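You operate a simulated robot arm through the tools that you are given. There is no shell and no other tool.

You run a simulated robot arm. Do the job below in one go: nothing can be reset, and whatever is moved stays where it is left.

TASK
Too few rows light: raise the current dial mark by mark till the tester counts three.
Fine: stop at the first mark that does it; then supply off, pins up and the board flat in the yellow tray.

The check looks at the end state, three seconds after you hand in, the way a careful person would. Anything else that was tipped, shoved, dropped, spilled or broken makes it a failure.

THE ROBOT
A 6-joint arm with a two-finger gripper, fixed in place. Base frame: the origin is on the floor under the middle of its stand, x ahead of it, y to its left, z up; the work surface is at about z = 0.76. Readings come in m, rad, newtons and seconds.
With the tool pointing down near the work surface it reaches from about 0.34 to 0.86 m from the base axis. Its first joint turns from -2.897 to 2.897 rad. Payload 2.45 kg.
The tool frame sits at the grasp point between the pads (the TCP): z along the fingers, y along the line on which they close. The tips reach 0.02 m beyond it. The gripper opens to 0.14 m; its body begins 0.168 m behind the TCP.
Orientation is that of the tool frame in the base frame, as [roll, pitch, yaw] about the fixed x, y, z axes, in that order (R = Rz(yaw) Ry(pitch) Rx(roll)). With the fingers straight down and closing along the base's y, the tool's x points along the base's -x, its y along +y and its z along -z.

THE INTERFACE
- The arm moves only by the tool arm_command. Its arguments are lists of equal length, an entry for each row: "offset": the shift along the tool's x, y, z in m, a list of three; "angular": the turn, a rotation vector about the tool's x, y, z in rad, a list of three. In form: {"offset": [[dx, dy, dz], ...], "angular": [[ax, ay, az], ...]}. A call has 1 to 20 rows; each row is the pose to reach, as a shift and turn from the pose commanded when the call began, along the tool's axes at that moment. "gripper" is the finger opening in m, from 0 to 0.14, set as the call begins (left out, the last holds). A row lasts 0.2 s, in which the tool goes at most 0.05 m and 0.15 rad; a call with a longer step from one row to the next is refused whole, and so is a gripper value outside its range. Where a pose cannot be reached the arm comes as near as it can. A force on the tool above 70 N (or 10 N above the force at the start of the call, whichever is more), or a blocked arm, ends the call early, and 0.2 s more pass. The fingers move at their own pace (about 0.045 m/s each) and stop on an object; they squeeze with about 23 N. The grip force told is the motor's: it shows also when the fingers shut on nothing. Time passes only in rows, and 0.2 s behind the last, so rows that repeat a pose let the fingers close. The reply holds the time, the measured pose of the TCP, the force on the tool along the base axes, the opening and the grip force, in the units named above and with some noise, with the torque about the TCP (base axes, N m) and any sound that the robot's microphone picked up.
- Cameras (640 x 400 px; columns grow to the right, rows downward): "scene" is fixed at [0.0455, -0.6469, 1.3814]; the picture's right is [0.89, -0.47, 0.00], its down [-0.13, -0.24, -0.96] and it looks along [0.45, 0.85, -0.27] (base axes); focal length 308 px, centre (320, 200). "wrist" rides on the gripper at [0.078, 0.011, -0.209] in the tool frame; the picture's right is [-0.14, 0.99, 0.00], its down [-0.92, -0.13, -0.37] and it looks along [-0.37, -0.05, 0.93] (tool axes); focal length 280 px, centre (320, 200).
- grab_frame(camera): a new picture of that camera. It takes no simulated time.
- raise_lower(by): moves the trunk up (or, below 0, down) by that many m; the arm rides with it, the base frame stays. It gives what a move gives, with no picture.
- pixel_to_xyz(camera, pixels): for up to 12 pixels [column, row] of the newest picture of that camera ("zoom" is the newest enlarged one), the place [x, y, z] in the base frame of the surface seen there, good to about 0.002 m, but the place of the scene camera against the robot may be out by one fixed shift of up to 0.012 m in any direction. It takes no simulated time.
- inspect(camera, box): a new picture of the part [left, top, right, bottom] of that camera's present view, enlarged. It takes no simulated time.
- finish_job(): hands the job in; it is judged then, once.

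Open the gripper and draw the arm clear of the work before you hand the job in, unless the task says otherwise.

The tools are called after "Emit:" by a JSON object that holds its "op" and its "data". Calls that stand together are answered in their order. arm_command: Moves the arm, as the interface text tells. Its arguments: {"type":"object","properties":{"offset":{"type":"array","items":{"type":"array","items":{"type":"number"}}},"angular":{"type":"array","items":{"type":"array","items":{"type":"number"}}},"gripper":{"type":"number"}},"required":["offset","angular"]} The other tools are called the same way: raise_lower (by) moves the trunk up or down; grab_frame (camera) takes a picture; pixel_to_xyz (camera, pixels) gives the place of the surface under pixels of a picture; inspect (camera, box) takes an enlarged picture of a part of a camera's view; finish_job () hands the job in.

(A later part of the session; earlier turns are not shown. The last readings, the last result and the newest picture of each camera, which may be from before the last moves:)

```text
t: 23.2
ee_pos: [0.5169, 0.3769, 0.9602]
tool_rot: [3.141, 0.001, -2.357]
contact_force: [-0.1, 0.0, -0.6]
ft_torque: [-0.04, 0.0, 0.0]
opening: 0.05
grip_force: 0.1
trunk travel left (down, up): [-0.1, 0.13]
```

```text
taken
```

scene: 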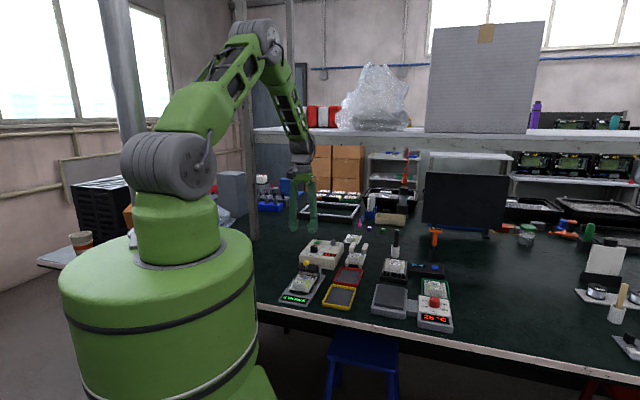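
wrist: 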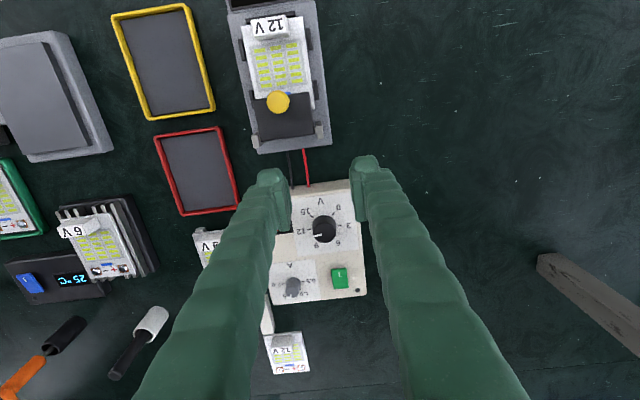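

The arm is back in a good elbow-up pose and the supply LED (357,290) is dark. Now I'll study the tester's pin carrier: the yellow knob at (278,102) and the two posts at (256,140) and (318,132).

Emit:
{"op": "inspect", "data": {"camera": "wrist", "box": [215, 0, 345, 170]}}

Emit:
{"op": "pixel_to_xyz", "data": {"camera": "wrist", "pixels": [[278, 102], [256, 140], [318, 132], [285, 125], [262, 100], [300, 135], [232, 20], [328, 145], [258, 152], [276, 60], [270, 27], [240, 100]]}}

Emit:
{"op": "inspect", "data": {"camera": "scene", "box": [275, 250, 335, 310]}}

```text
2.35 times, centred on (280, 85) of wrist
```

zoom: 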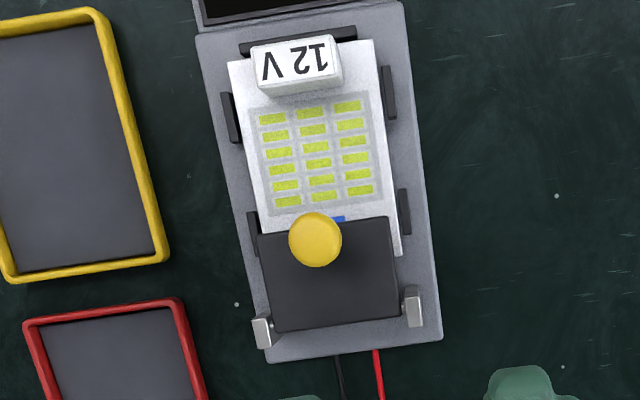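

```text
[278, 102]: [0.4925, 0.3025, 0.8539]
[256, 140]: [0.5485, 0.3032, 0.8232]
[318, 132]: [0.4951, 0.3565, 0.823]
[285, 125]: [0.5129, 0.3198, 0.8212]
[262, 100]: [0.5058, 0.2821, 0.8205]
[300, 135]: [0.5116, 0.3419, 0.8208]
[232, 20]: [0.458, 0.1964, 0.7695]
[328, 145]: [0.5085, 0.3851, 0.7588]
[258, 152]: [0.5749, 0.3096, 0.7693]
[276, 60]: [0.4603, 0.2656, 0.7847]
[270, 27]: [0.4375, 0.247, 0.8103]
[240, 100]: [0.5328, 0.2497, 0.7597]
```

```text
6.67 times, centred on (305, 280) of scene
```

zoom: 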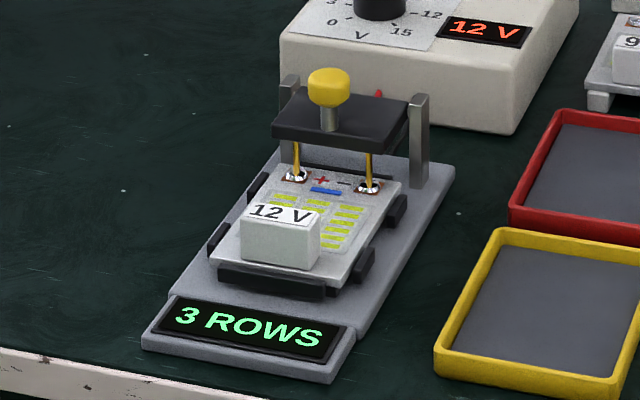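

The carrier plate (top z≈0.8205) hinges between the two posts (tops z≈0.823) with the yellow knob at about (0.4925, 0.302), top z≈0.854, so lifting the knob in an arc about that hinge raises the pins. I'll move above the knob with the fingers closing parallel to the hinge axis.

Emit:
{"op": "arm_command", "data": {"offset": [[0.024, -0.012, 0.01], [0.048, -0.024, 0.02], [0.0706, -0.036, 0.03], [0.0706, -0.036, 0.055], [0.0706, -0.036, 0.055]], "angular": [[0, 0, 0], [0, 0, 0], [0, 0, 0], [0, 0, 0], [0, 0, 0]], "gripper": 0.06}}

Emit:
{"op": "grab_frame", "data": {"camera": "wrist"}}

Emit:
{"op": "inspect", "data": {"camera": "scene", "box": [260, 210, 350, 310]}}

```text
t: 24.4
ee_pos: [0.4916, 0.3026, 0.9051]
tool_rot: [3.141, 0.0, -2.357]
contact_force: [-0.4, 0.1, -0.4]
ft_torque: [-0.02, -0.01, -0.02]
opening: 0.06
grip_force: 0.1
trunk travel left (down, up): [-0.1, 0.13]
```

```text
taken
```

wrist: 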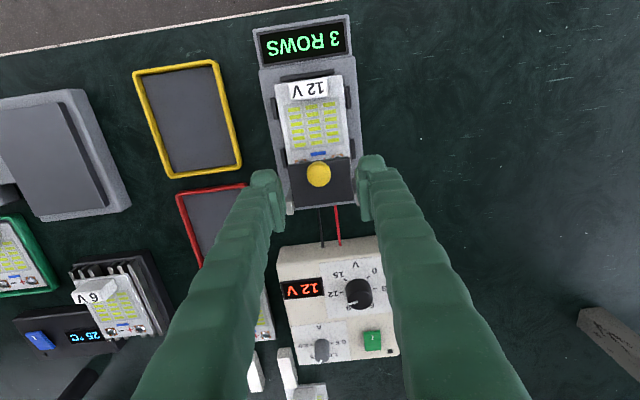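

```text
4.00 times, centred on (305, 260) of scene
```

zoom: 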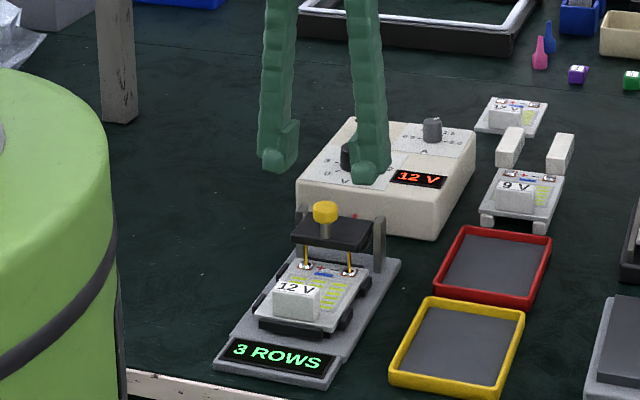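

I'll zoom on the knob and the posts from here to get precise positions.

Emit:
{"op": "inspect", "data": {"camera": "wrist", "box": [260, 120, 380, 220]}}

Emit:
{"op": "pixel_to_xyz", "data": {"camera": "zoom", "pixels": [[315, 215], [315, 190], [315, 240], [280, 215], [350, 215], [345, 275], [240, 300], [420, 270], [235, 210], [395, 195], [315, 255], [290, 345]]}}

```text
4.00 times, centred on (320, 170) of wrist
```

zoom: 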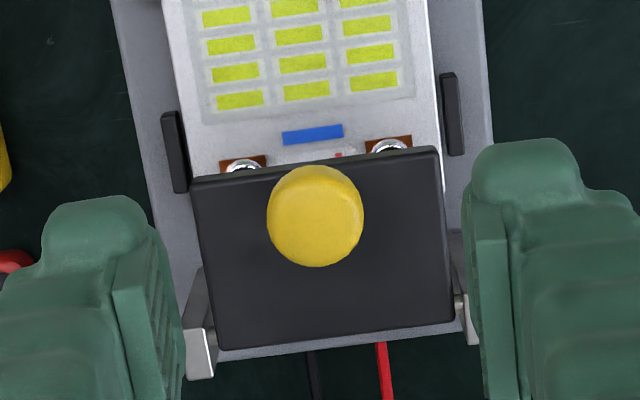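

```text
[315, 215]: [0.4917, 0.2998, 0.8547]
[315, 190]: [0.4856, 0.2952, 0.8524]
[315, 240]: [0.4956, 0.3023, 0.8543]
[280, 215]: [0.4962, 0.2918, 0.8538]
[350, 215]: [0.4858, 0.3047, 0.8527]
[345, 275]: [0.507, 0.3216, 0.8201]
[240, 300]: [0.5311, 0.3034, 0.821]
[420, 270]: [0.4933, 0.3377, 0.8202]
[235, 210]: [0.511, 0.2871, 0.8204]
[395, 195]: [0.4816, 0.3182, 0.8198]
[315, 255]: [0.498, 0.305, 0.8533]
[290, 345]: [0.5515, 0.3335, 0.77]
```

The knob's centre is about (0.4915, 0.2995), diameter ≈0.0225, and the hinge midpoint about (0.522, 0.330). I'll align and lower to TCP z≈0.847 (tips about 6 mm above the plate) with the fingers at 0.05.

Emit:
{"op": "arm_command", "data": {"offset": [[0.0022, -0.0021, 0.01], [0.0022, -0.0021, 0.03], [0.0022, -0.0021, 0.048], [0.0022, -0.0021, 0.058], [0.0022, -0.0021, 0.058]], "angular": [[0, 0, 0], [0, 0, 0], [0, 0, 0], [0, 0, 0], [0, 0, 0]], "gripper": 0.05}}

Emit:
{"op": "inspect", "data": {"camera": "wrist", "box": [250, 110, 390, 230]}}

Emit:
{"op": "inspect", "data": {"camera": "scene", "box": [270, 240, 340, 310]}}

```text
t: 25.6
ee_pos: [0.4927, 0.2982, 0.8482]
tool_rot: [3.141, 0.001, -2.357]
contact_force: [0.8, -0.6, -0.3]
ft_torque: [0.01, -0.02, -0.03]
opening: 0.0501
grip_force: 0.1
trunk travel left (down, up): [-0.1, 0.13]
```

```text
3.33 times, centred on (320, 170) of wrist
```

zoom: 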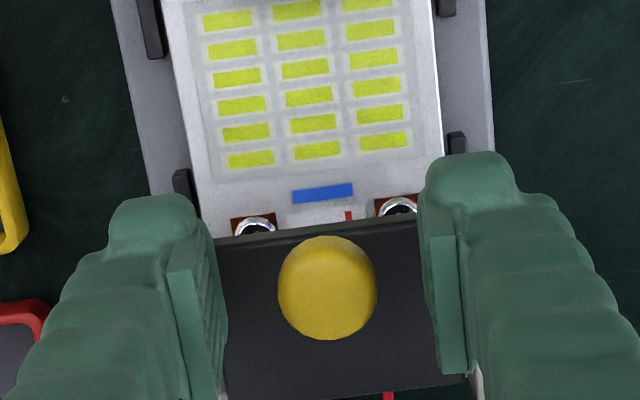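

```text
5.71 times, centred on (305, 275) of scene
```

zoom: 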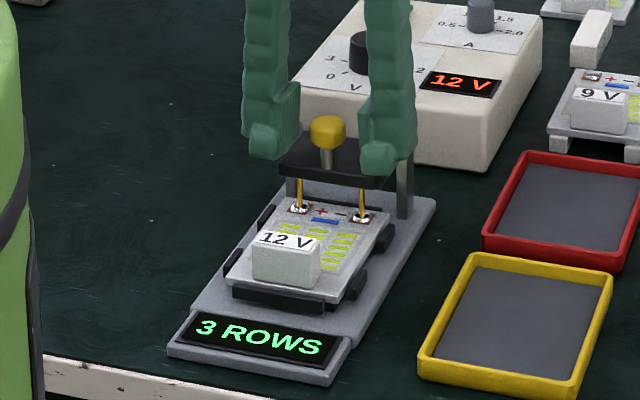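

The knob is centred between the pads at zoom (327,288). I'll close on it.

Emit:
{"op": "arm_command", "data": {"offset": [[0, 0, 0], [0, 0, 0], [0, 0, 0], [0, 0, 0]], "angular": [[0, 0, 0], [0, 0, 0], [0, 0, 0], [0, 0, 0]], "gripper": 0.0}}

Emit:
{"op": "inspect", "data": {"camera": "wrist", "box": [250, 110, 390, 230]}}

```text
t: 26.6
ee_pos: [0.4912, 0.3002, 0.8482]
tool_rot: [-3.14, 0.0, -2.358]
contact_force: [-12.1, 14.4, -0.7]
ft_torque: [0.09, 0.07, 0.03]
opening: 0.021
grip_force: 45.3
trunk travel left (down, up): [-0.1, 0.13]
```

```text
3.33 times, centred on (320, 170) of wrist
```

zoom: 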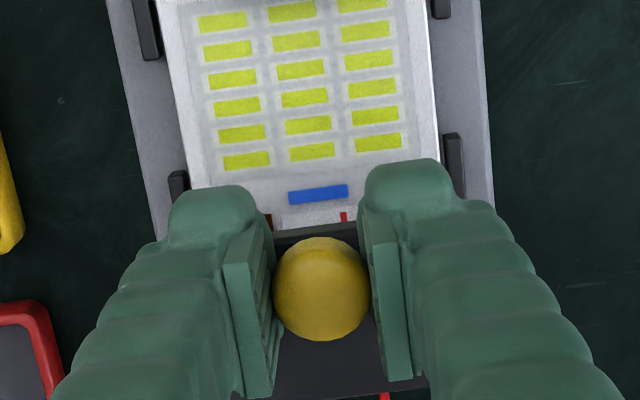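

The pads hold the knob but with about 19 N sideways toward tool +y, so the grip is off by about 2.5 mm. I'll shift the command that way to relieve the load.

Emit:
{"op": "arm_command", "data": {"offset": [[0, 0.0015, 0], [0, 0.0028, 0], [0, 0.0028, 0]], "angular": [[0, 0, 0], [0, 0, 0], [0, 0, 0]], "gripper": 0.0}}

```text
t: 27.4
ee_pos: [0.4913, 0.2995, 0.8481]
tool_rot: [3.141, 0.001, -2.358]
contact_force: [9.3, -12.0, -0.5]
ft_torque: [-0.16, -0.01, -0.03]
opening: 0.0203
grip_force: 44.8
trunk travel left (down, up): [-0.1, 0.13]
```

That overshot (about 15 N the other way), so the stiffness is about 12 N/mm. I'll go back 1.25 mm.

Emit:
{"op": "arm_command", "data": {"offset": [[0, -0.00125, 0], [0, -0.00125, 0]], "angular": [[0, 0, 0], [0, 0, 0]], "gripper": 0.0}}

```text
t: 28.0
ee_pos: [0.4901, 0.2999, 0.847]
tool_rot: [-3.141, 0.0, -2.357]
contact_force: [6.8, -7.7, -4.7]
ft_torque: [-0.16, 0.11, -0.05]
opening: 0.0204
grip_force: 45.5
trunk travel left (down, up): [-0.1, 0.13]
```

Still about 10 N; another 0.8 mm back.

Emit:
{"op": "arm_command", "data": {"offset": [[0, -0.0008, 0], [0, -0.0008, 0]], "angular": [[0, 0, 0], [0, 0, 0]], "gripper": 0.0}}

```text
t: 28.6
ee_pos: [0.4907, 0.2992, 0.8483]
tool_rot: [-3.141, 0.0, -2.356]
contact_force: [-2.6, 3.6, -1.1]
ft_torque: [0.01, 0.05, 0.02]
opening: 0.0203
grip_force: 45.1
trunk travel left (down, up): [-0.1, 0.13]
```

The side load is down to about 4 N. I'll now lift along the arc about the hinge (about 43 mm behind and 32 mm below the grip), tilting the tool with it, up to 0.2 rad first.

Emit:
{"op": "arm_command", "data": {"offset": [[-0.00165, 0, -0.00211], [-0.00341, 0, -0.00413], [-0.00527, 0, -0.00607], [-0.00721, 0, -0.00791], [-0.00721, 0, -0.00791]], "angular": [[0, 0.05, 0], [0, 0.1, 0], [0, 0.15, 0], [0, 0.2, 0], [0, 0.2, 0]], "gripper": 0.0}}

Emit:
{"op": "inspect", "data": {"camera": "scene", "box": [260, 230, 350, 310]}}

Emit:
{"op": "inspect", "data": {"camera": "wrist", "box": [240, 60, 400, 240]}}

```text
t: 29.8
ee_pos: [0.4957, 0.3041, 0.8554]
tool_rot: [3.141, -0.2, -2.357]
contact_force: [1.9, 0.0, -2.1]
ft_torque: [0.02, -0.03, 0.01]
opening: 0.0202
grip_force: 44.8
trunk travel left (down, up): [-0.1, 0.13]
```

```text
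5.00 times, centred on (305, 270) of scene
```

zoom: 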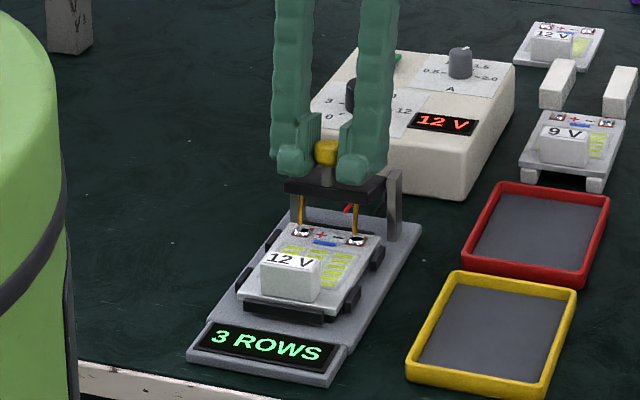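

```text
2.22 times, centred on (320, 150) of wrist
```

zoom: 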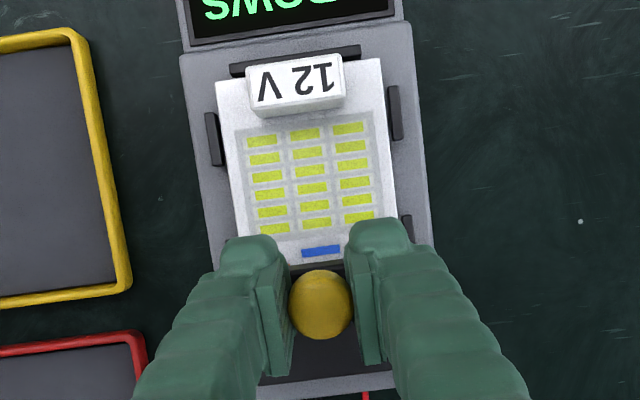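

The plate swings up smoothly (forces about 2 N, plate front rising in the scene zoom). I'll continue another 0.4 rad along the same arc.

Emit:
{"op": "arm_command", "data": {"offset": [[-0.00165, 0, -0.00211], [-0.00341, 0, -0.00413], [-0.00527, 0, -0.00607], [-0.00721, 0, -0.00791], [-0.01138, 0, -0.01128], [-0.01586, 0, -0.01422], [-0.01586, 0, -0.01422]], "angular": [[0, 0.05, 0], [0, 0.1, 0], [0, 0.15, 0], [0, 0.2, 0], [0, 0.3, 0], [0, 0.4, 0], [0, 0.4, 0]], "gripper": 0.0}}

Emit:
{"op": "inspect", "data": {"camera": "scene", "box": [260, 230, 350, 310]}}

Emit:
{"op": "inspect", "data": {"camera": "wrist", "box": [240, 60, 400, 240]}}

```text
t: 31.4
ee_pos: [0.5089, 0.318, 0.8671]
tool_rot: [-3.141, -0.602, -2.354]
contact_force: [-4.3, 7.5, -3.9]
ft_torque: [0.05, 0.02, -0.04]
opening: 0.0199
grip_force: 45.0
trunk travel left (down, up): [-0.1, 0.13]
```

```text
5.00 times, centred on (305, 270) of scene
```

zoom: 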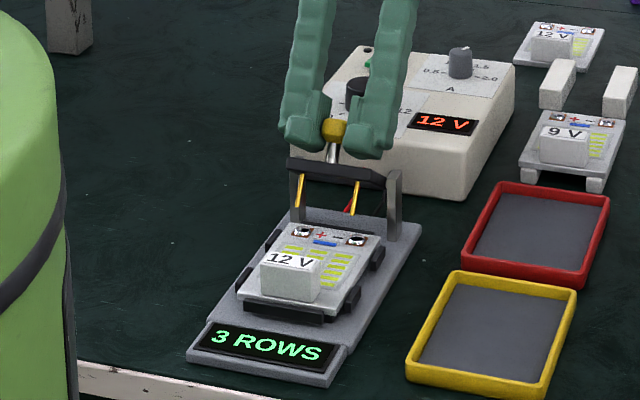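

```text
2.22 times, centred on (320, 150) of wrist
```

zoom: 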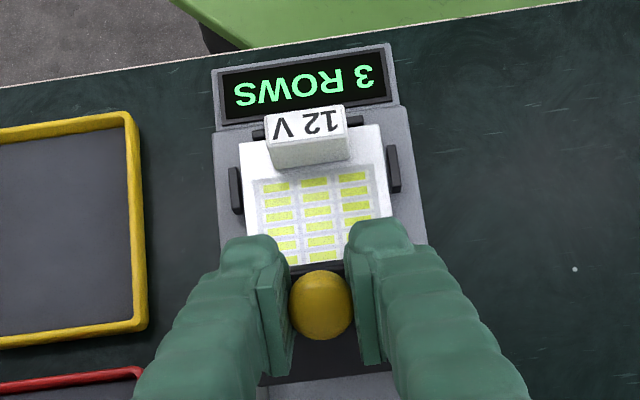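

The pins are clear of the board and forces are small. I'll follow the arc another 0.2 rad with tilt, staying within reach.

Emit:
{"op": "arm_command", "data": {"offset": [[-0.00165, 0, -0.00211], [-0.00341, 0, -0.00413], [-0.00527, 0, -0.00607], [-0.00721, 0, -0.00791], [-0.00721, 0, -0.00791]], "angular": [[0, 0.05, 0], [0, 0.1, 0], [0, 0.15, 0], [0, 0.2, 0], [0, 0.2, 0]], "gripper": 0.0}}

Emit:
{"op": "inspect", "data": {"camera": "scene", "box": [260, 230, 350, 310]}}

```text
t: 32.6
ee_pos: [0.5149, 0.3239, 0.8682]
tool_rot: [-3.139, -0.801, -2.358]
contact_force: [-2.5, 1.0, -4.2]
ft_torque: [-0.03, 0.01, 0.02]
opening: 0.0194
grip_force: 44.6
trunk travel left (down, up): [-0.1, 0.13]
```

```text
5.00 times, centred on (305, 270) of scene
```

zoom: 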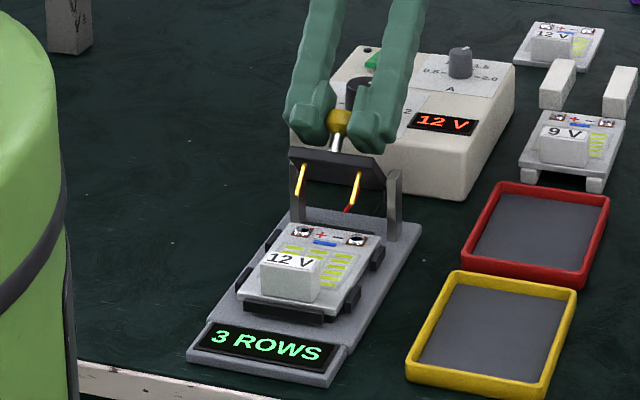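

The pins are well up at about 0.8 rad. I'll carry on along the arc to 1.1 rad, now letting the knob turn between the pads while slowly un-tilting the tool to stay in reach.

Emit:
{"op": "arm_command", "data": {"offset": [[-0.00165, 0, -0.00211], [-0.00341, 0, -0.00413], [-0.00527, 0, -0.00607], [-0.00721, 0, -0.00791], [-0.0093, 0, -0.0096], [-0.01138, 0, -0.01128], [-0.01138, 0, -0.01128]], "angular": [[0, -0.02, 0], [0, -0.05, 0], [0, -0.08, 0], [0, -0.1, 0], [0, -0.12, 0], [0, -0.15, 0], [0, -0.15, 0]], "gripper": 0.0}}

Emit:
{"op": "inspect", "data": {"camera": "scene", "box": [260, 230, 350, 310]}}

Emit:
{"op": "inspect", "data": {"camera": "wrist", "box": [240, 100, 400, 260]}}

```text
t: 34.2
ee_pos: [0.5251, 0.3354, 0.8665]
tool_rot: [-3.141, -0.655, -2.355]
contact_force: [-22.2, -18.5, -25.3]
ft_torque: [-0.95, 0.84, -0.04]
opening: 0.0196
grip_force: 44.4
trunk travel left (down, up): [-0.1, 0.13]
```

```text
5.00 times, centred on (305, 270) of scene
```

zoom: 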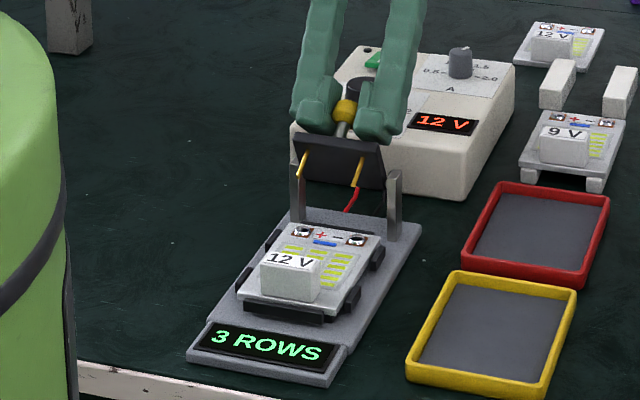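

```text
2.50 times, centred on (320, 180) of wrist
```

zoom: 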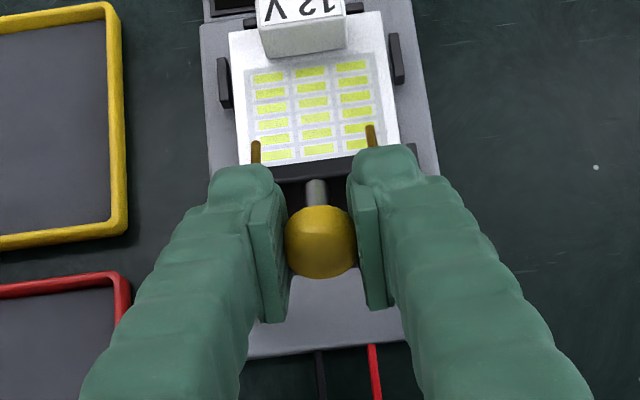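

The plate is at about 60° with the knob now past the hinge line, but twisting against the grip built up a 1.27 N·m torque and 25–29 N. I'll tilt the tool back +0.12 rad about the knob to relieve that.

Emit:
{"op": "arm_command", "data": {"offset": [[0, 0, 0], [0, 0, 0], [0, 0, 0]], "angular": [[0, 0.06, 0], [0, 0.12, 0], [0, 0.12, 0]], "gripper": 0.0}}

Emit:
{"op": "inspect", "data": {"camera": "scene", "box": [260, 230, 350, 310]}}

```text
t: 35.0
ee_pos: [0.5206, 0.3299, 0.8621]
tool_rot: [-3.141, -0.774, -2.356]
contact_force: [6.1, -1.9, -41.7]
ft_torque: [0.13, -0.11, 0.03]
opening: 0.0191
grip_force: 44.2
out of reach, approached as far as the arm can: row 2, 3
trunk travel left (down, up): [-0.1, 0.13]
```

```text
5.00 times, centred on (305, 270) of scene
```

zoom: 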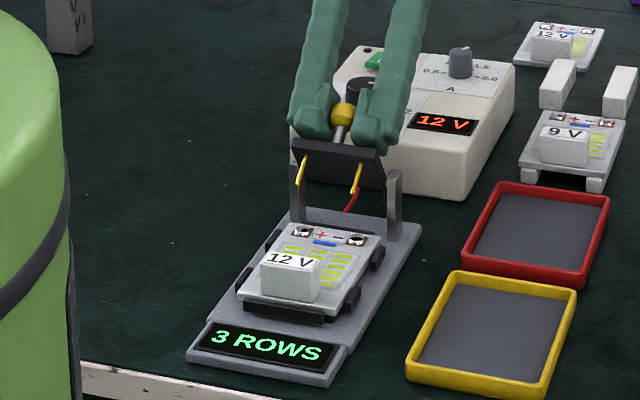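

The arm hit its straight-elbow limit here and is pulling up about 42 N. I'll back off slightly: swing back 0.1 rad along the arc with the tilt and come down 3 mm.

Emit:
{"op": "arm_command", "data": {"offset": [[0.0004, 0, 0.0033], [0.0009, 0, 0.0066], [0.0009, 0, 0.0066]], "angular": [[0, -0.05, 0], [0, -0.1, 0], [0, -0.1, 0]], "gripper": 0.0}}

Emit:
{"op": "inspect", "data": {"camera": "scene", "box": [260, 230, 350, 310]}}

Emit:
{"op": "inspect", "data": {"camera": "wrist", "box": [240, 100, 400, 260]}}

```text
t: 35.8
ee_pos: [0.5188, 0.3279, 0.8646]
tool_rot: [-3.14, -0.672, -2.356]
contact_force: [1.4, -10.1, -35.2]
ft_torque: [-0.29, 0.24, 0.01]
opening: 0.0195
grip_force: 44.5
trunk travel left (down, up): [-0.1, 0.13]
```

```text
5.00 times, centred on (305, 270) of scene
```

zoom: 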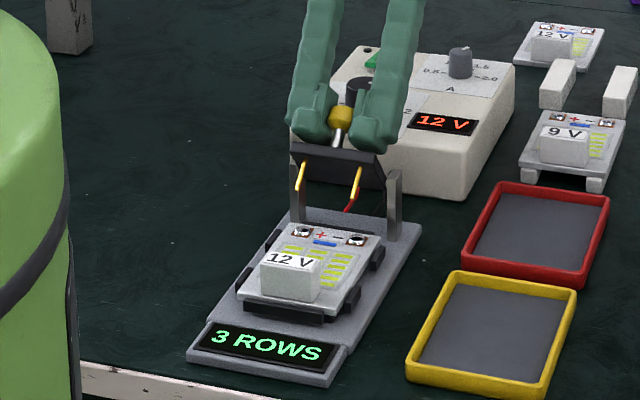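

```text
2.50 times, centred on (320, 180) of wrist
```

zoom: 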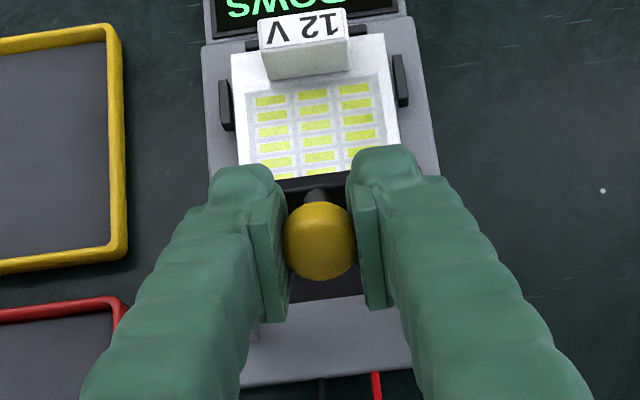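

Still pulling up 35 N; I'll ease down 3 mm more.

Emit:
{"op": "arm_command", "data": {"offset": [[-0.0009, 0, 0.0012], [-0.00187, 0, 0.00235], [-0.00187, 0, 0.00235]], "angular": [[0, 0, 0], [0, 0, 0], [0, 0, 0]], "gripper": 0.0}}

```text
t: 36.6
ee_pos: [0.5188, 0.327, 0.8644]
tool_rot: [-3.141, -0.671, -2.357]
contact_force: [3.0, -11.5, -6.6]
ft_torque: [-0.19, 0.2, 0.0]
opening: 0.0194
grip_force: 44.4
trunk travel left (down, up): [-0.1, 0.13]
```

Now about 7 N vertical and 10 N sideways. I'll trim 0.8 mm toward tool −y and test 1 mm back along the arc to see whether the hinge holds by friction.

Emit:
{"op": "arm_command", "data": {"offset": [[0.0004, -0.0004, 0.0003], [0.00078, -0.0008, 0.00062], [0.00078, -0.0008, 0.00062]], "angular": [[0, 0, 0], [0, 0, 0], [0, 0, 0]], "gripper": 0.0}}

```text
t: 37.4
ee_pos: [0.5187, 0.3272, 0.8643]
tool_rot: [-3.141, -0.669, -2.355]
contact_force: [4.2, -1.1, 10.0]
ft_torque: [0.16, -0.09, 0.03]
opening: 0.0195
grip_force: 44.5
trunk travel left (down, up): [-0.1, 0.13]
```

The knob didn't move under a change of about ±5 N, so the hinge seems to hold itself. To be careful I'll lighten the squeeze gradually (opening command just under the present 0.0195) and watch the grip force and the plate.

Emit:
{"op": "arm_command", "data": {"offset": [[0, 0, 0], [0, 0, 0]], "angular": [[0, 0, 0], [0, 0, 0]], "gripper": 0.017}}

Emit:
{"op": "inspect", "data": {"camera": "scene", "box": [260, 230, 350, 310]}}

```text
t: 38.0
ee_pos: [0.5187, 0.3268, 0.8633]
tool_rot: [3.141, -0.667, -2.356]
contact_force: [5.0, 4.4, 17.9]
ft_torque: [0.3, -0.28, -0.02]
opening: 0.0194
grip_force: 44.4
trunk travel left (down, up): [-0.1, 0.13]
```

```text
5.00 times, centred on (305, 270) of scene
```

zoom: 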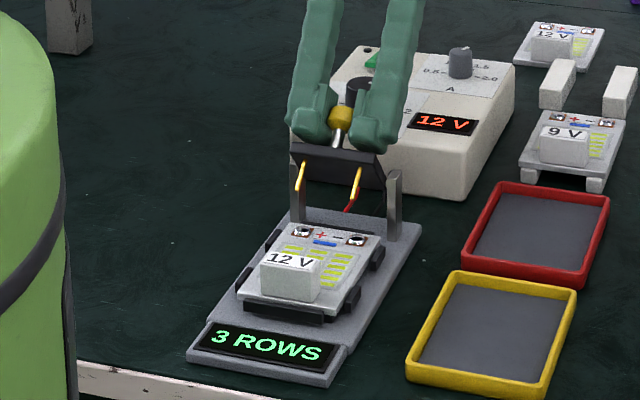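

The push is now 18 N downward as the arm settles, so I'll raise 1.2 mm, and try a squeeze setting of 0.019.

Emit:
{"op": "arm_command", "data": {"offset": [[0.0004, 0, -0.0005], [0.00074, 0, -0.00094], [0.00074, 0, -0.00094]], "angular": [[0, 0, 0], [0, 0, 0], [0, 0, 0]], "gripper": 0.019}}

Emit:
{"op": "inspect", "data": {"camera": "scene", "box": [260, 230, 350, 310]}}

```text
t: 38.8
ee_pos: [0.517, 0.3267, 0.8645]
tool_rot: [3.141, -0.671, -2.356]
contact_force: [-1.1, 1.7, -0.6]
ft_torque: [0.02, -0.05, 0.02]
opening: 0.0202
grip_force: 1.1
trunk travel left (down, up): [-0.1, 0.13]
```

```text
5.00 times, centred on (305, 270) of scene
```

zoom: 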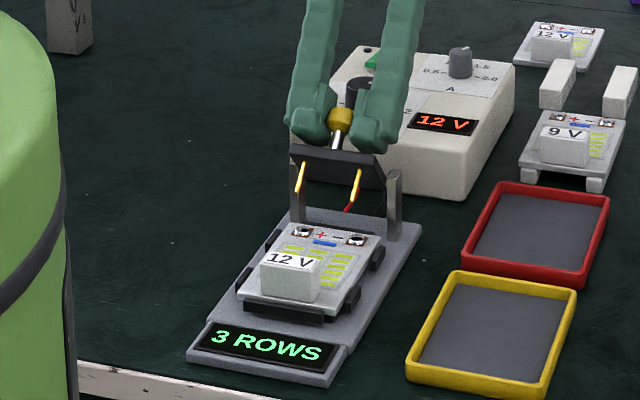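

The squeeze is now only 1 N, forces are near zero and the plate stays up. I'll open a little further to 0.024 and check again.

Emit:
{"op": "arm_command", "data": {"offset": [[0, 0, 0], [0, 0, 0]], "angular": [[0, 0, 0], [0, 0, 0]], "gripper": 0.022}}

Emit:
{"op": "inspect", "data": {"camera": "scene", "box": [260, 230, 350, 310]}}

Emit:
{"op": "inspect", "data": {"camera": "wrist", "box": [240, 100, 400, 260]}}

```text
t: 39.4
ee_pos: [0.5178, 0.3258, 0.8641]
tool_rot: [-3.142, -0.67, -2.355]
contact_force: [0.4, 0.1, 0.4]
ft_torque: [0.01, -0.02, 0.0]
opening: 0.0219
grip_force: 0.1
trunk travel left (down, up): [-0.1, 0.13]
```

```text
5.00 times, centred on (305, 270) of scene
```

zoom: 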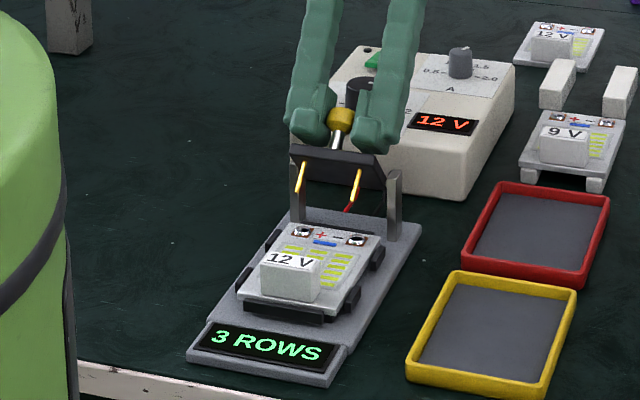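

```text
2.50 times, centred on (320, 180) of wrist
```

zoom: 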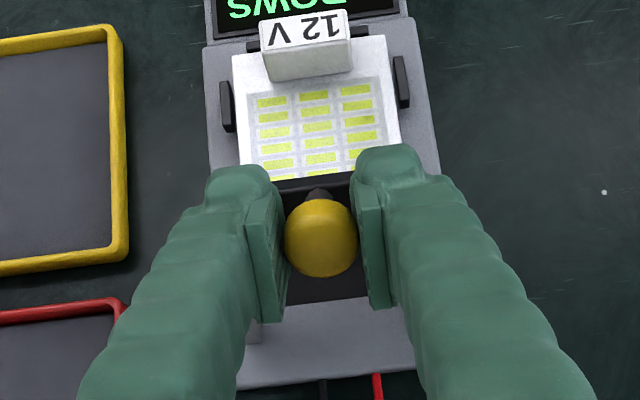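

The knob is fully free (0 N, opening 0.022) and the plate holds its angle by itself at about 45–50°. I'll open to 0.045 and back straight off along the finger axis.

Emit:
{"op": "arm_command", "data": {"offset": [[0, 0, 0], [0, 0, 0], [0, 0, -0.02], [0, 0, -0.05], [0, 0, -0.08], [0, 0, -0.08]], "angular": [[0, 0, 0], [0, 0, 0], [0, 0, 0], [0, 0, 0], [0, 0, 0], [0, 0, 0]], "gripper": 0.045}}

Emit:
{"op": "grab_frame", "data": {"camera": "wrist"}}

Emit:
{"op": "inspect", "data": {"camera": "scene", "box": [240, 190, 360, 310]}}

```text
t: 40.8
ee_pos: [0.5486, 0.3595, 0.9294]
tool_rot: [3.139, -0.671, -2.356]
contact_force: [0.2, 0.0, -0.6]
ft_torque: [-0.04, 0.08, -0.01]
opening: 0.0449
grip_force: 0.2
out of reach, approached as far as the arm can: row 5, 6
trunk travel left (down, up): [-0.1, 0.13]
```

```text
taken
```

wrist: 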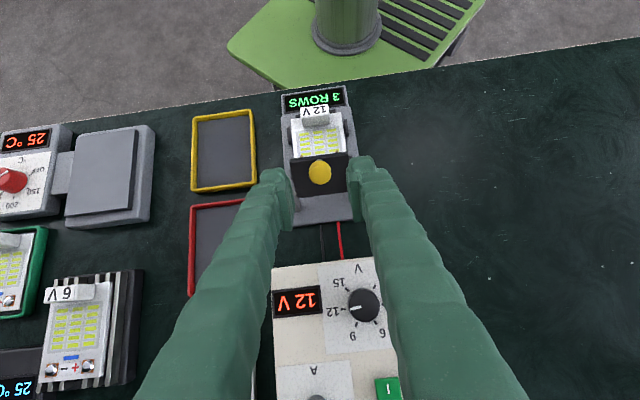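

```text
3.33 times, centred on (300, 250) of scene
```

zoom: 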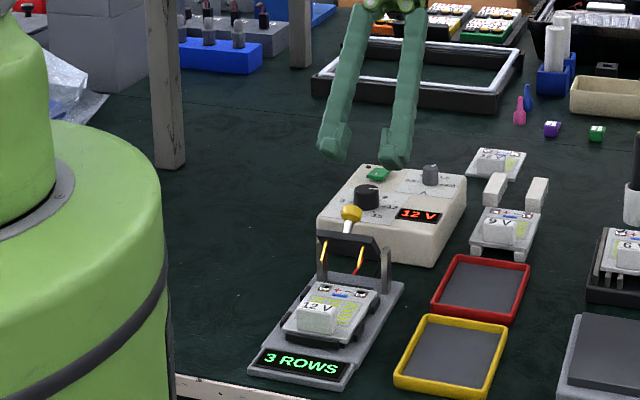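

The lever stays up. The last rows were again out of reach, so I'll look at the arm's elbow and measure the lever's position.

Emit:
{"op": "grab_frame", "data": {"camera": "scene"}}

Emit:
{"op": "inspect", "data": {"camera": "wrist", "box": [270, 80, 380, 230]}}

Emit:
{"op": "pixel_to_xyz", "data": {"camera": "wrist", "pixels": [[320, 172], [300, 165], [338, 162], [298, 185], [345, 180], [320, 160], [310, 192], [290, 190], [330, 190], [316, 112], [345, 225], [320, 150]]}}

```text
taken
```

scene: 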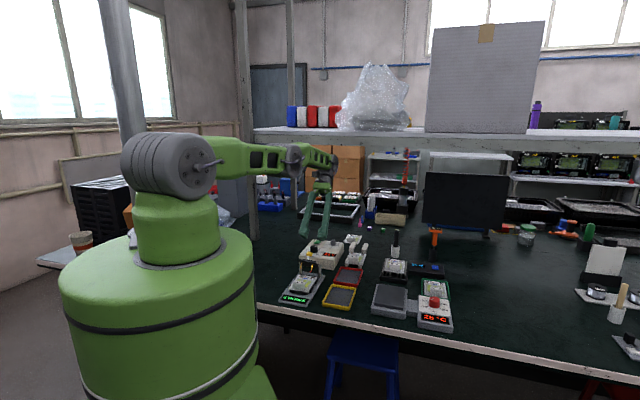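

```text
2.67 times, centred on (325, 155) of wrist
```

zoom: 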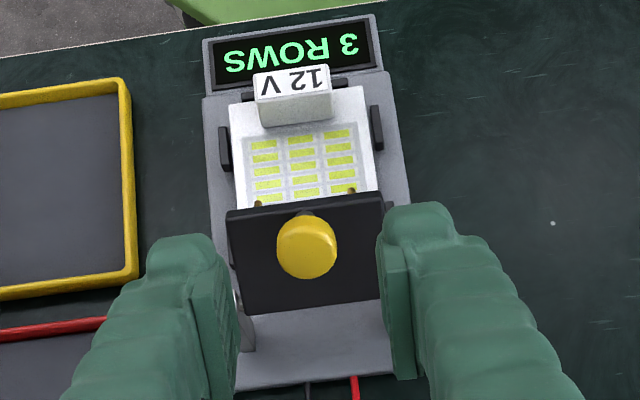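

```text
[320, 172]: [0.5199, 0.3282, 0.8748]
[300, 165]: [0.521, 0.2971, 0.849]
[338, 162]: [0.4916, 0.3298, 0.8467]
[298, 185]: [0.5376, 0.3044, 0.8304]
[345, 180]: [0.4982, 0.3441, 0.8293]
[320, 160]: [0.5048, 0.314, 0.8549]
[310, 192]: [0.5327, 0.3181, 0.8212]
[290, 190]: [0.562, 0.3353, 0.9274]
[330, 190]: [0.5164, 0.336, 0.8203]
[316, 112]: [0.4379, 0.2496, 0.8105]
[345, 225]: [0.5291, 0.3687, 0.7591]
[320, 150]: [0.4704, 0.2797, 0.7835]
```

The plate is at about 48° and stays. The arm is again straight, so I'll use the same trick: tilt further about the wrist (TCP going in and up, away from the knob) to bend the elbow up.

Emit:
{"op": "arm_command", "data": {"offset": [[0.028, 0, -0.0014], [0.0556, 0, -0.0056], [0.0827, 0, -0.0125], [0.109, 0, -0.0221], [0.109, 0, -0.0221]], "angular": [[0, 0.1, 0], [0, 0.2, 0], [0, 0.3, 0], [0, 0.4, 0], [0, 0.4, 0]], "gripper": 0.045}}

Emit:
{"op": "grab_frame", "data": {"camera": "scene"}}

```text
t: 42.0
ee_pos: [0.4554, 0.2696, 1.0062]
tool_rot: [3.14, -1.065, -2.357]
contact_force: [0.1, -0.1, 0.4]
ft_torque: [0.0, -0.04, -0.02]
opening: 0.0449
grip_force: 0.1
out of reach, approached as far as the arm can: row 1, 2, 3, 4, 5
trunk travel left (down, up): [-0.1, 0.13]
```

```text
taken
```

scene: 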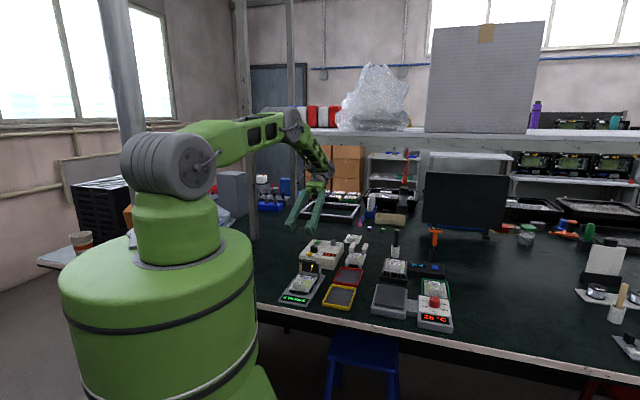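

The elbow is up again. Now I'll return the tool to vertical in place.

Emit:
{"op": "arm_command", "data": {"offset": [[0, 0, 0], [0, 0, 0], [0, 0, 0], [0, 0, 0], [0, 0, 0], [0, 0, 0], [0, 0, 0], [0, 0, 0], [0, 0, 0]], "angular": [[0, -0.13, 0], [0, -0.26, 0], [0, -0.4, 0], [0, -0.54, 0], [0, -0.68, 0], [0, -0.82, 0], [0, -0.95, 0], [0, -1.066, 0], [0, -1.066, 0]], "gripper": 0.045}}

Emit:
{"op": "grab_frame", "data": {"camera": "wrist"}}

Emit:
{"op": "grab_frame", "data": {"camera": "scene"}}

```text
t: 44.0
ee_pos: [0.4533, 0.2697, 1.0048]
tool_rot: [3.142, -0.003, -2.357]
contact_force: [0.3, 0.2, 0.1]
ft_torque: [0.02, 0.01, 0.0]
opening: 0.0448
grip_force: 0.1
trunk travel left (down, up): [-0.1, 0.13]
```

```text
taken
```

wrist: 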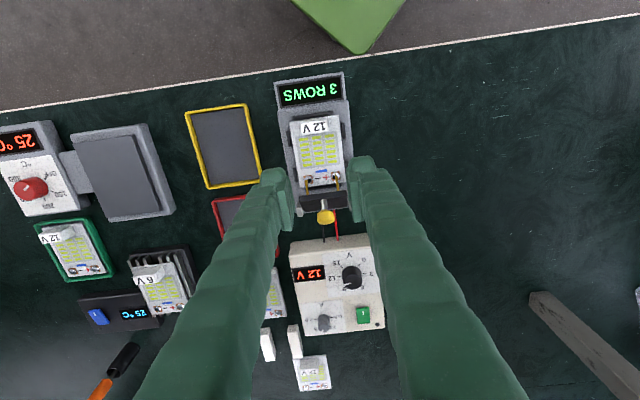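

```text
taken
```

scene: 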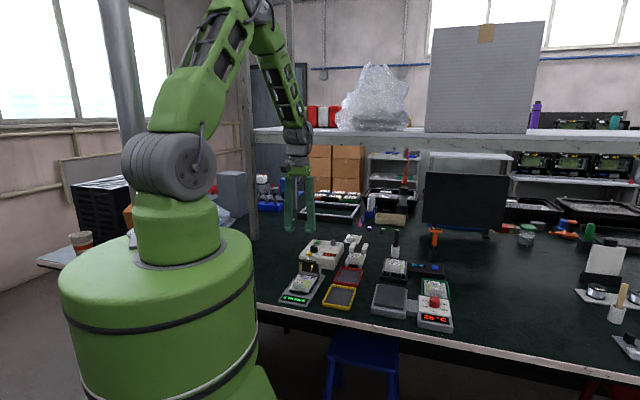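

The tool is vertical. I'll zoom on the tester and lever from above.

Emit:
{"op": "inspect", "data": {"camera": "wrist", "box": [265, 65, 375, 245]}}

Emit:
{"op": "pixel_to_xyz", "data": {"camera": "wrist", "pixels": [[326, 217], [322, 213], [330, 217], [314, 125], [302, 125], [327, 123], [316, 133], [292, 125], [342, 120], [310, 182], [338, 178], [320, 155]]}}

```text
2.22 times, centred on (320, 155) of wrist
```

zoom: 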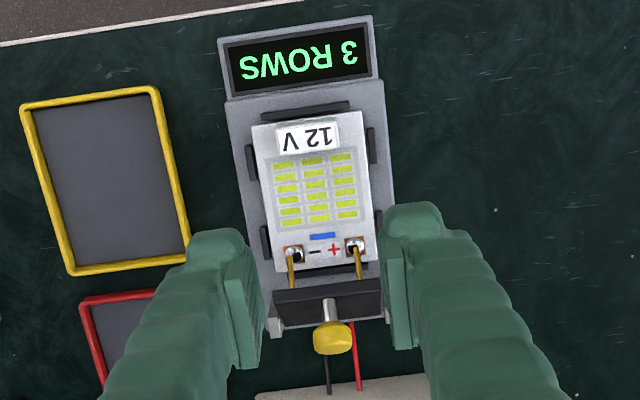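

```text
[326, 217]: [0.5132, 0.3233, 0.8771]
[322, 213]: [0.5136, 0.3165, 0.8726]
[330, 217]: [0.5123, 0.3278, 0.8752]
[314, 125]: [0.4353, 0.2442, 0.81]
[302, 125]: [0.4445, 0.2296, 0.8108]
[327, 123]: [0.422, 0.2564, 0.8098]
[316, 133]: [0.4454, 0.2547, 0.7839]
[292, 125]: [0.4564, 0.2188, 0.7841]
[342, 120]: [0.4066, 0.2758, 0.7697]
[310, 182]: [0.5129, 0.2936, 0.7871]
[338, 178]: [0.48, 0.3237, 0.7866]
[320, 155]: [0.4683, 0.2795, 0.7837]
```

From here the pins are clearly up above the pads at zoom (290,255) and (355,250). I'll re-grip the knob with the tool vertical to swing it further back: first move above it at z≈0.925.

Emit:
{"op": "arm_command", "data": {"offset": [[-0.03, -0.002, 0.02], [-0.06, -0.004, 0.04], [-0.0862, -0.0057, 0.06], [-0.0862, -0.0057, 0.08], [-0.0862, -0.0057, 0.08]], "angular": [[0, 0, 0], [0, 0, 0], [0, 0, 0], [0, 0, 0], [0, 0, 0]], "gripper": 0.05}}

Emit:
{"op": "inspect", "data": {"camera": "wrist", "box": [250, 120, 390, 240]}}

```text
t: 45.2
ee_pos: [0.519, 0.3258, 0.9241]
tool_rot: [3.14, -0.003, -2.356]
contact_force: [-0.1, 0.7, -0.1]
ft_torque: [-0.03, 0.01, 0.03]
opening: 0.0499
grip_force: 0.0
trunk travel left (down, up): [-0.1, 0.13]
```

```text
3.33 times, centred on (320, 180) of wrist
```

zoom: 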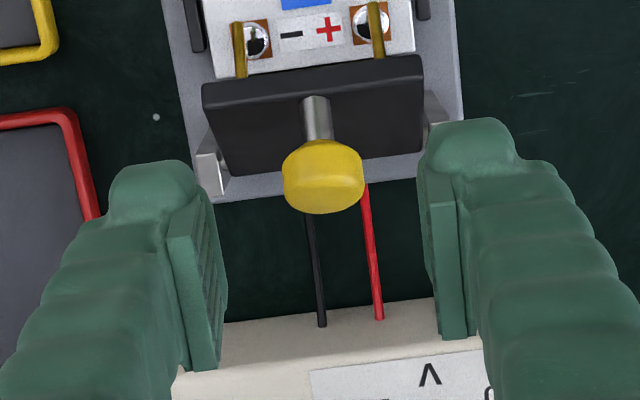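

The knob lies midway between the pads. I'll lower 55 mm so that the pads flank the knob's centre at z≈0.869.

Emit:
{"op": "arm_command", "data": {"offset": [[0, 0, 0.02], [0, 0, 0.04], [0, 0, 0.055], [0, 0, 0.055]], "angular": [[0, 0, 0], [0, 0, 0], [0, 0, 0], [0, 0, 0]], "gripper": 0.05}}

Emit:
{"op": "inspect", "data": {"camera": "wrist", "box": [250, 120, 390, 240]}}

Emit:
{"op": "inspect", "data": {"camera": "scene", "box": [260, 230, 350, 310]}}

```text
t: 46.2
ee_pos: [0.5196, 0.3272, 0.8702]
tool_rot: [-3.141, -0.003, -2.356]
contact_force: [0.9, -0.3, 0.1]
ft_torque: [0.02, -0.01, 0.02]
opening: 0.0499
grip_force: 0.1
trunk travel left (down, up): [-0.1, 0.13]
```

```text
3.33 times, centred on (320, 180) of wrist
```

zoom: 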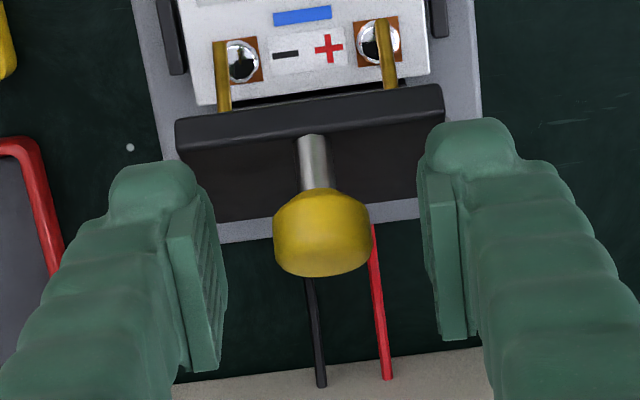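

```text
5.00 times, centred on (305, 270) of scene
```

zoom: 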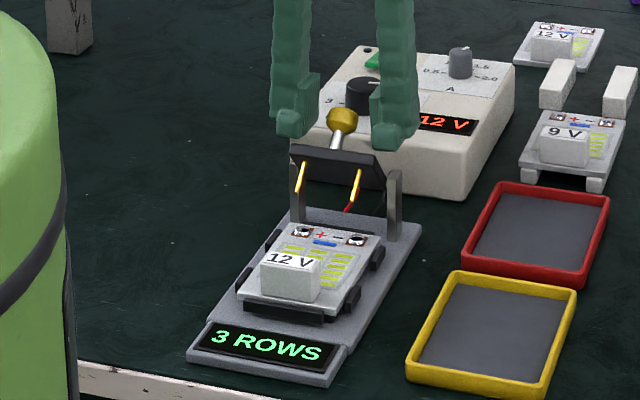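

Well placed, no contact. I'll close on the knob.

Emit:
{"op": "arm_command", "data": {"offset": [[0, 0, 0], [0, 0, 0], [0, 0, 0], [0, 0, 0]], "angular": [[0, 0, 0], [0, 0, 0], [0, 0, 0], [0, 0, 0]], "gripper": 0.018}}

```text
t: 47.2
ee_pos: [0.5192, 0.3282, 0.871]
tool_rot: [3.142, -0.005, -2.356]
contact_force: [-6.0, 7.0, -0.9]
ft_torque: [0.04, 0.02, -0.06]
opening: 0.0221
grip_force: 43.0
trunk travel left (down, up): [-0.1, 0.13]
```

Gripped with about 9 N sideways; I'll trim 0.7 mm and continue the arc by 0.2 rad with the tilt.

Emit:
{"op": "arm_command", "data": {"offset": [[0, 0.0007, 0], [-0.00273, 0.0007, -0.0001], [-0.00546, 0.0007, -0.00013], [-0.0082, 0.0007, 0.0001], [-0.01091, 0.0007, 0.0003], [-0.01091, 0.0007, 0.0003]], "angular": [[0, 0, 0], [0, 0.05, 0], [0, 0.1, 0], [0, 0.15, 0], [0, 0.2, 0], [0, 0.2, 0]], "gripper": 0.018}}

Emit:
{"op": "inspect", "data": {"camera": "scene", "box": [260, 230, 350, 310]}}

```text
t: 48.6
ee_pos: [0.5273, 0.337, 0.8704]
tool_rot: [-3.14, -0.205, -2.354]
contact_force: [-9.4, 12.8, 8.7]
ft_torque: [0.14, 0.05, -0.08]
opening: 0.0218
grip_force: 45.3
trunk travel left (down, up): [-0.1, 0.13]
```

```text
5.00 times, centred on (305, 270) of scene
```

zoom: 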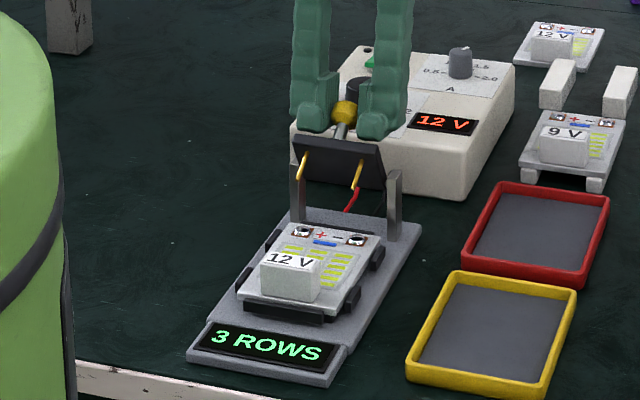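

Moving fine; side load about 16 N, so I'll trim 1 mm more in tool +y and go on by another 0.2 rad.

Emit:
{"op": "arm_command", "data": {"offset": [[0, 0.0008, 0.0004], [-0.00273, 0.0012, 0.0003], [-0.00546, 0.0012, 0.0003], [-0.0082, 0.0012, 0.0003], [-0.01091, 0.0012, 0.0003], [-0.01091, 0.0012, 0.0003]], "angular": [[0, 0, 0], [0, 0.05, 0], [0, 0.1, 0], [0, 0.15, 0], [0, 0.2, 0], [0, 0.2, 0]], "gripper": 0.018}}

Emit:
{"op": "inspect", "data": {"camera": "scene", "box": [260, 230, 350, 310]}}

Emit:
{"op": "inspect", "data": {"camera": "wrist", "box": [240, 60, 400, 240]}}

```text
t: 50.0
ee_pos: [0.5347, 0.3428, 0.867]
tool_rot: [-3.141, -0.403, -2.356]
contact_force: [-0.5, 6.1, 11.2]
ft_torque: [-0.03, 0.06, -0.02]
opening: 0.0215
grip_force: 45.0
trunk travel left (down, up): [-0.1, 0.13]
```

```text
5.00 times, centred on (305, 270) of scene
```

zoom: 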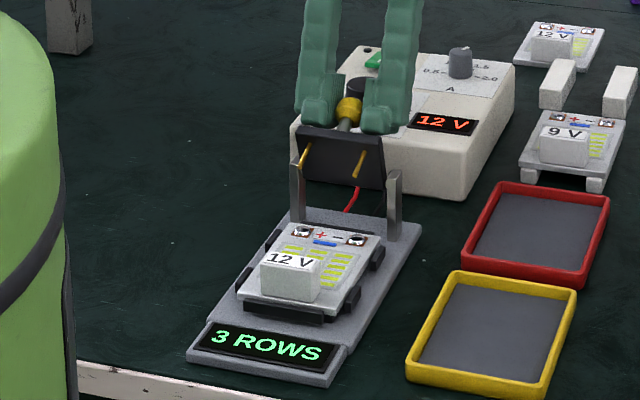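

```text
2.22 times, centred on (320, 150) of wrist
```

zoom: 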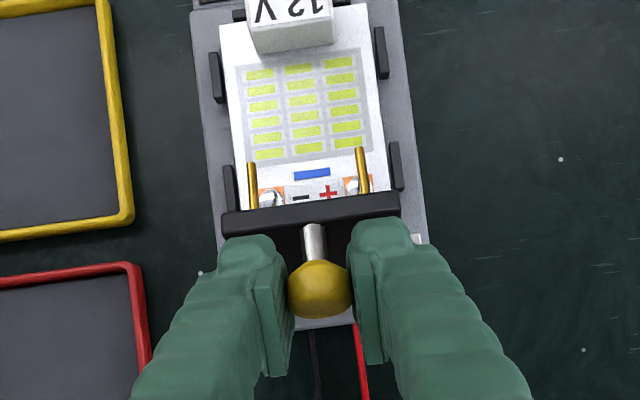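

The plate stands at about 70° now with small forces. I'll go 0.12 rad more and watch for an end stop.

Emit:
{"op": "arm_command", "data": {"offset": [[-0.0016, 0, -0.0008], [-0.0033, 0, -0.0007], [-0.0049, 0, -0.0006], [-0.0065, 0, -0.0005], [-0.0065, 0, -0.0005]], "angular": [[0, 0.03, 0], [0, 0.06, 0], [0, 0.09, 0], [0, 0.12, 0], [0, 0.12, 0]], "gripper": 0.018}}

Emit:
{"op": "inspect", "data": {"camera": "scene", "box": [260, 230, 350, 310]}}

```text
t: 51.2
ee_pos: [0.539, 0.3475, 0.8639]
tool_rot: [-3.14, -0.525, -2.356]
contact_force: [1.2, -3.8, -3.2]
ft_torque: [-0.06, -0.01, 0.05]
opening: 0.022
grip_force: 44.7
trunk travel left (down, up): [-0.1, 0.13]
```

```text
5.00 times, centred on (305, 270) of scene
```

zoom: 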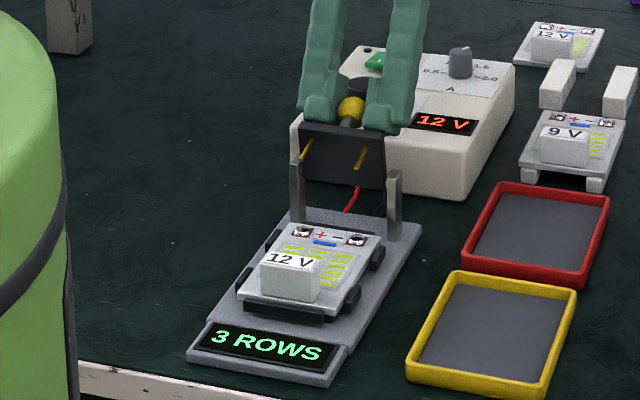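

The plate is at about 76° and loads are small. I'll release in two stages, opening to 0.045, then back off 45 mm along the fingers.

Emit:
{"op": "arm_command", "data": {"offset": [[0, 0, 0], [0, 0, 0], [0, 0, 0], [0, 0, -0.015], [0, 0, -0.03], [0, 0, -0.045], [0, 0, -0.045]], "angular": [[0, 0, 0], [0, 0, 0], [0, 0, 0], [0, 0, 0], [0, 0, 0], [0, 0, 0], [0, 0, 0]], "gripper": 0.045}}

Emit:
{"op": "inspect", "data": {"camera": "scene", "box": [260, 220, 350, 310]}}

Emit:
{"op": "grab_frame", "data": {"camera": "wrist"}}

```text
t: 52.8
ee_pos: [0.5544, 0.3654, 0.9036]
tool_rot: [3.141, -0.523, -2.356]
contact_force: [-0.1, 0.0, 0.3]
ft_torque: [0.01, 0.01, 0.01]
opening: 0.0449
grip_force: 0.0
trunk travel left (down, up): [-0.1, 0.13]
```

```text
4.44 times, centred on (305, 265) of scene
```

zoom: 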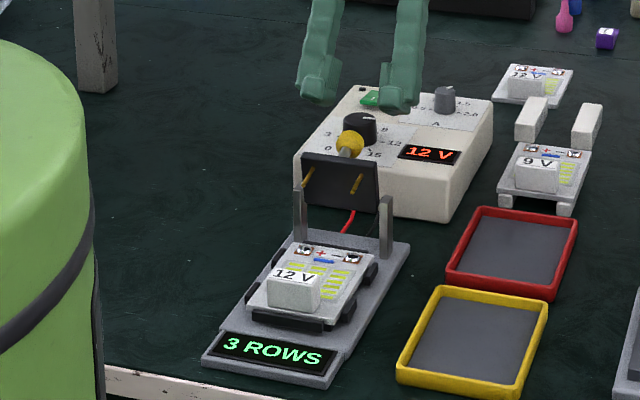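

```text
taken
```

wrist: 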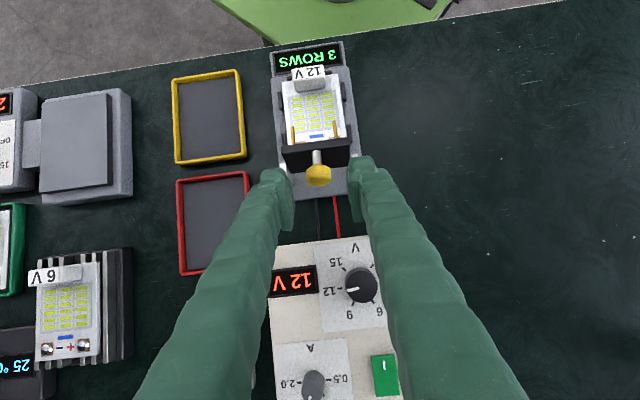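

The lever stays up on its own. Now I'll rise and bring the tool vertical, then look down on the board and the yellow tray.

Emit:
{"op": "arm_command", "data": {"offset": [[0.01, 0, -0.0173], [0.02, 0, -0.0346], [0.03, 0, -0.052], [0.04, 0, -0.0693], [0.05, 0, -0.0866], [0.05, 0, -0.0866]], "angular": [[0, -0.1, 0], [0, -0.22, 0], [0, -0.34, 0], [0, -0.46, 0], [0, -0.523, 0], [0, -0.523, 0]], "gripper": 0.06}}

Emit:
{"op": "grab_frame", "data": {"camera": "wrist"}}

```text
t: 54.2
ee_pos: [0.5552, 0.3638, 1.0043]
tool_rot: [-3.14, -0.001, -2.356]
contact_force: [-0.2, 0.1, -0.6]
ft_torque: [0.0, -0.01, 0.0]
opening: 0.0603
grip_force: 0.1
trunk travel left (down, up): [-0.1, 0.13]
```

```text
taken
```

wrist: 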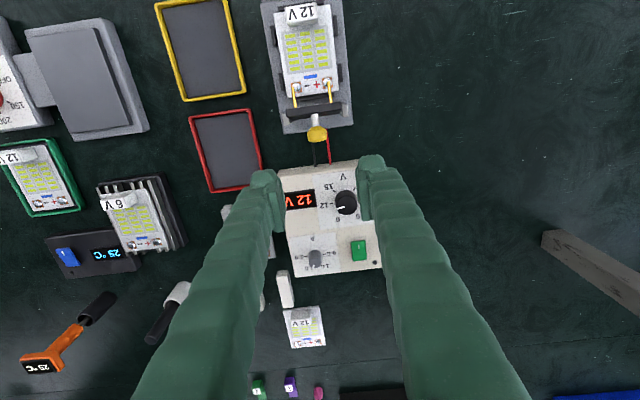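

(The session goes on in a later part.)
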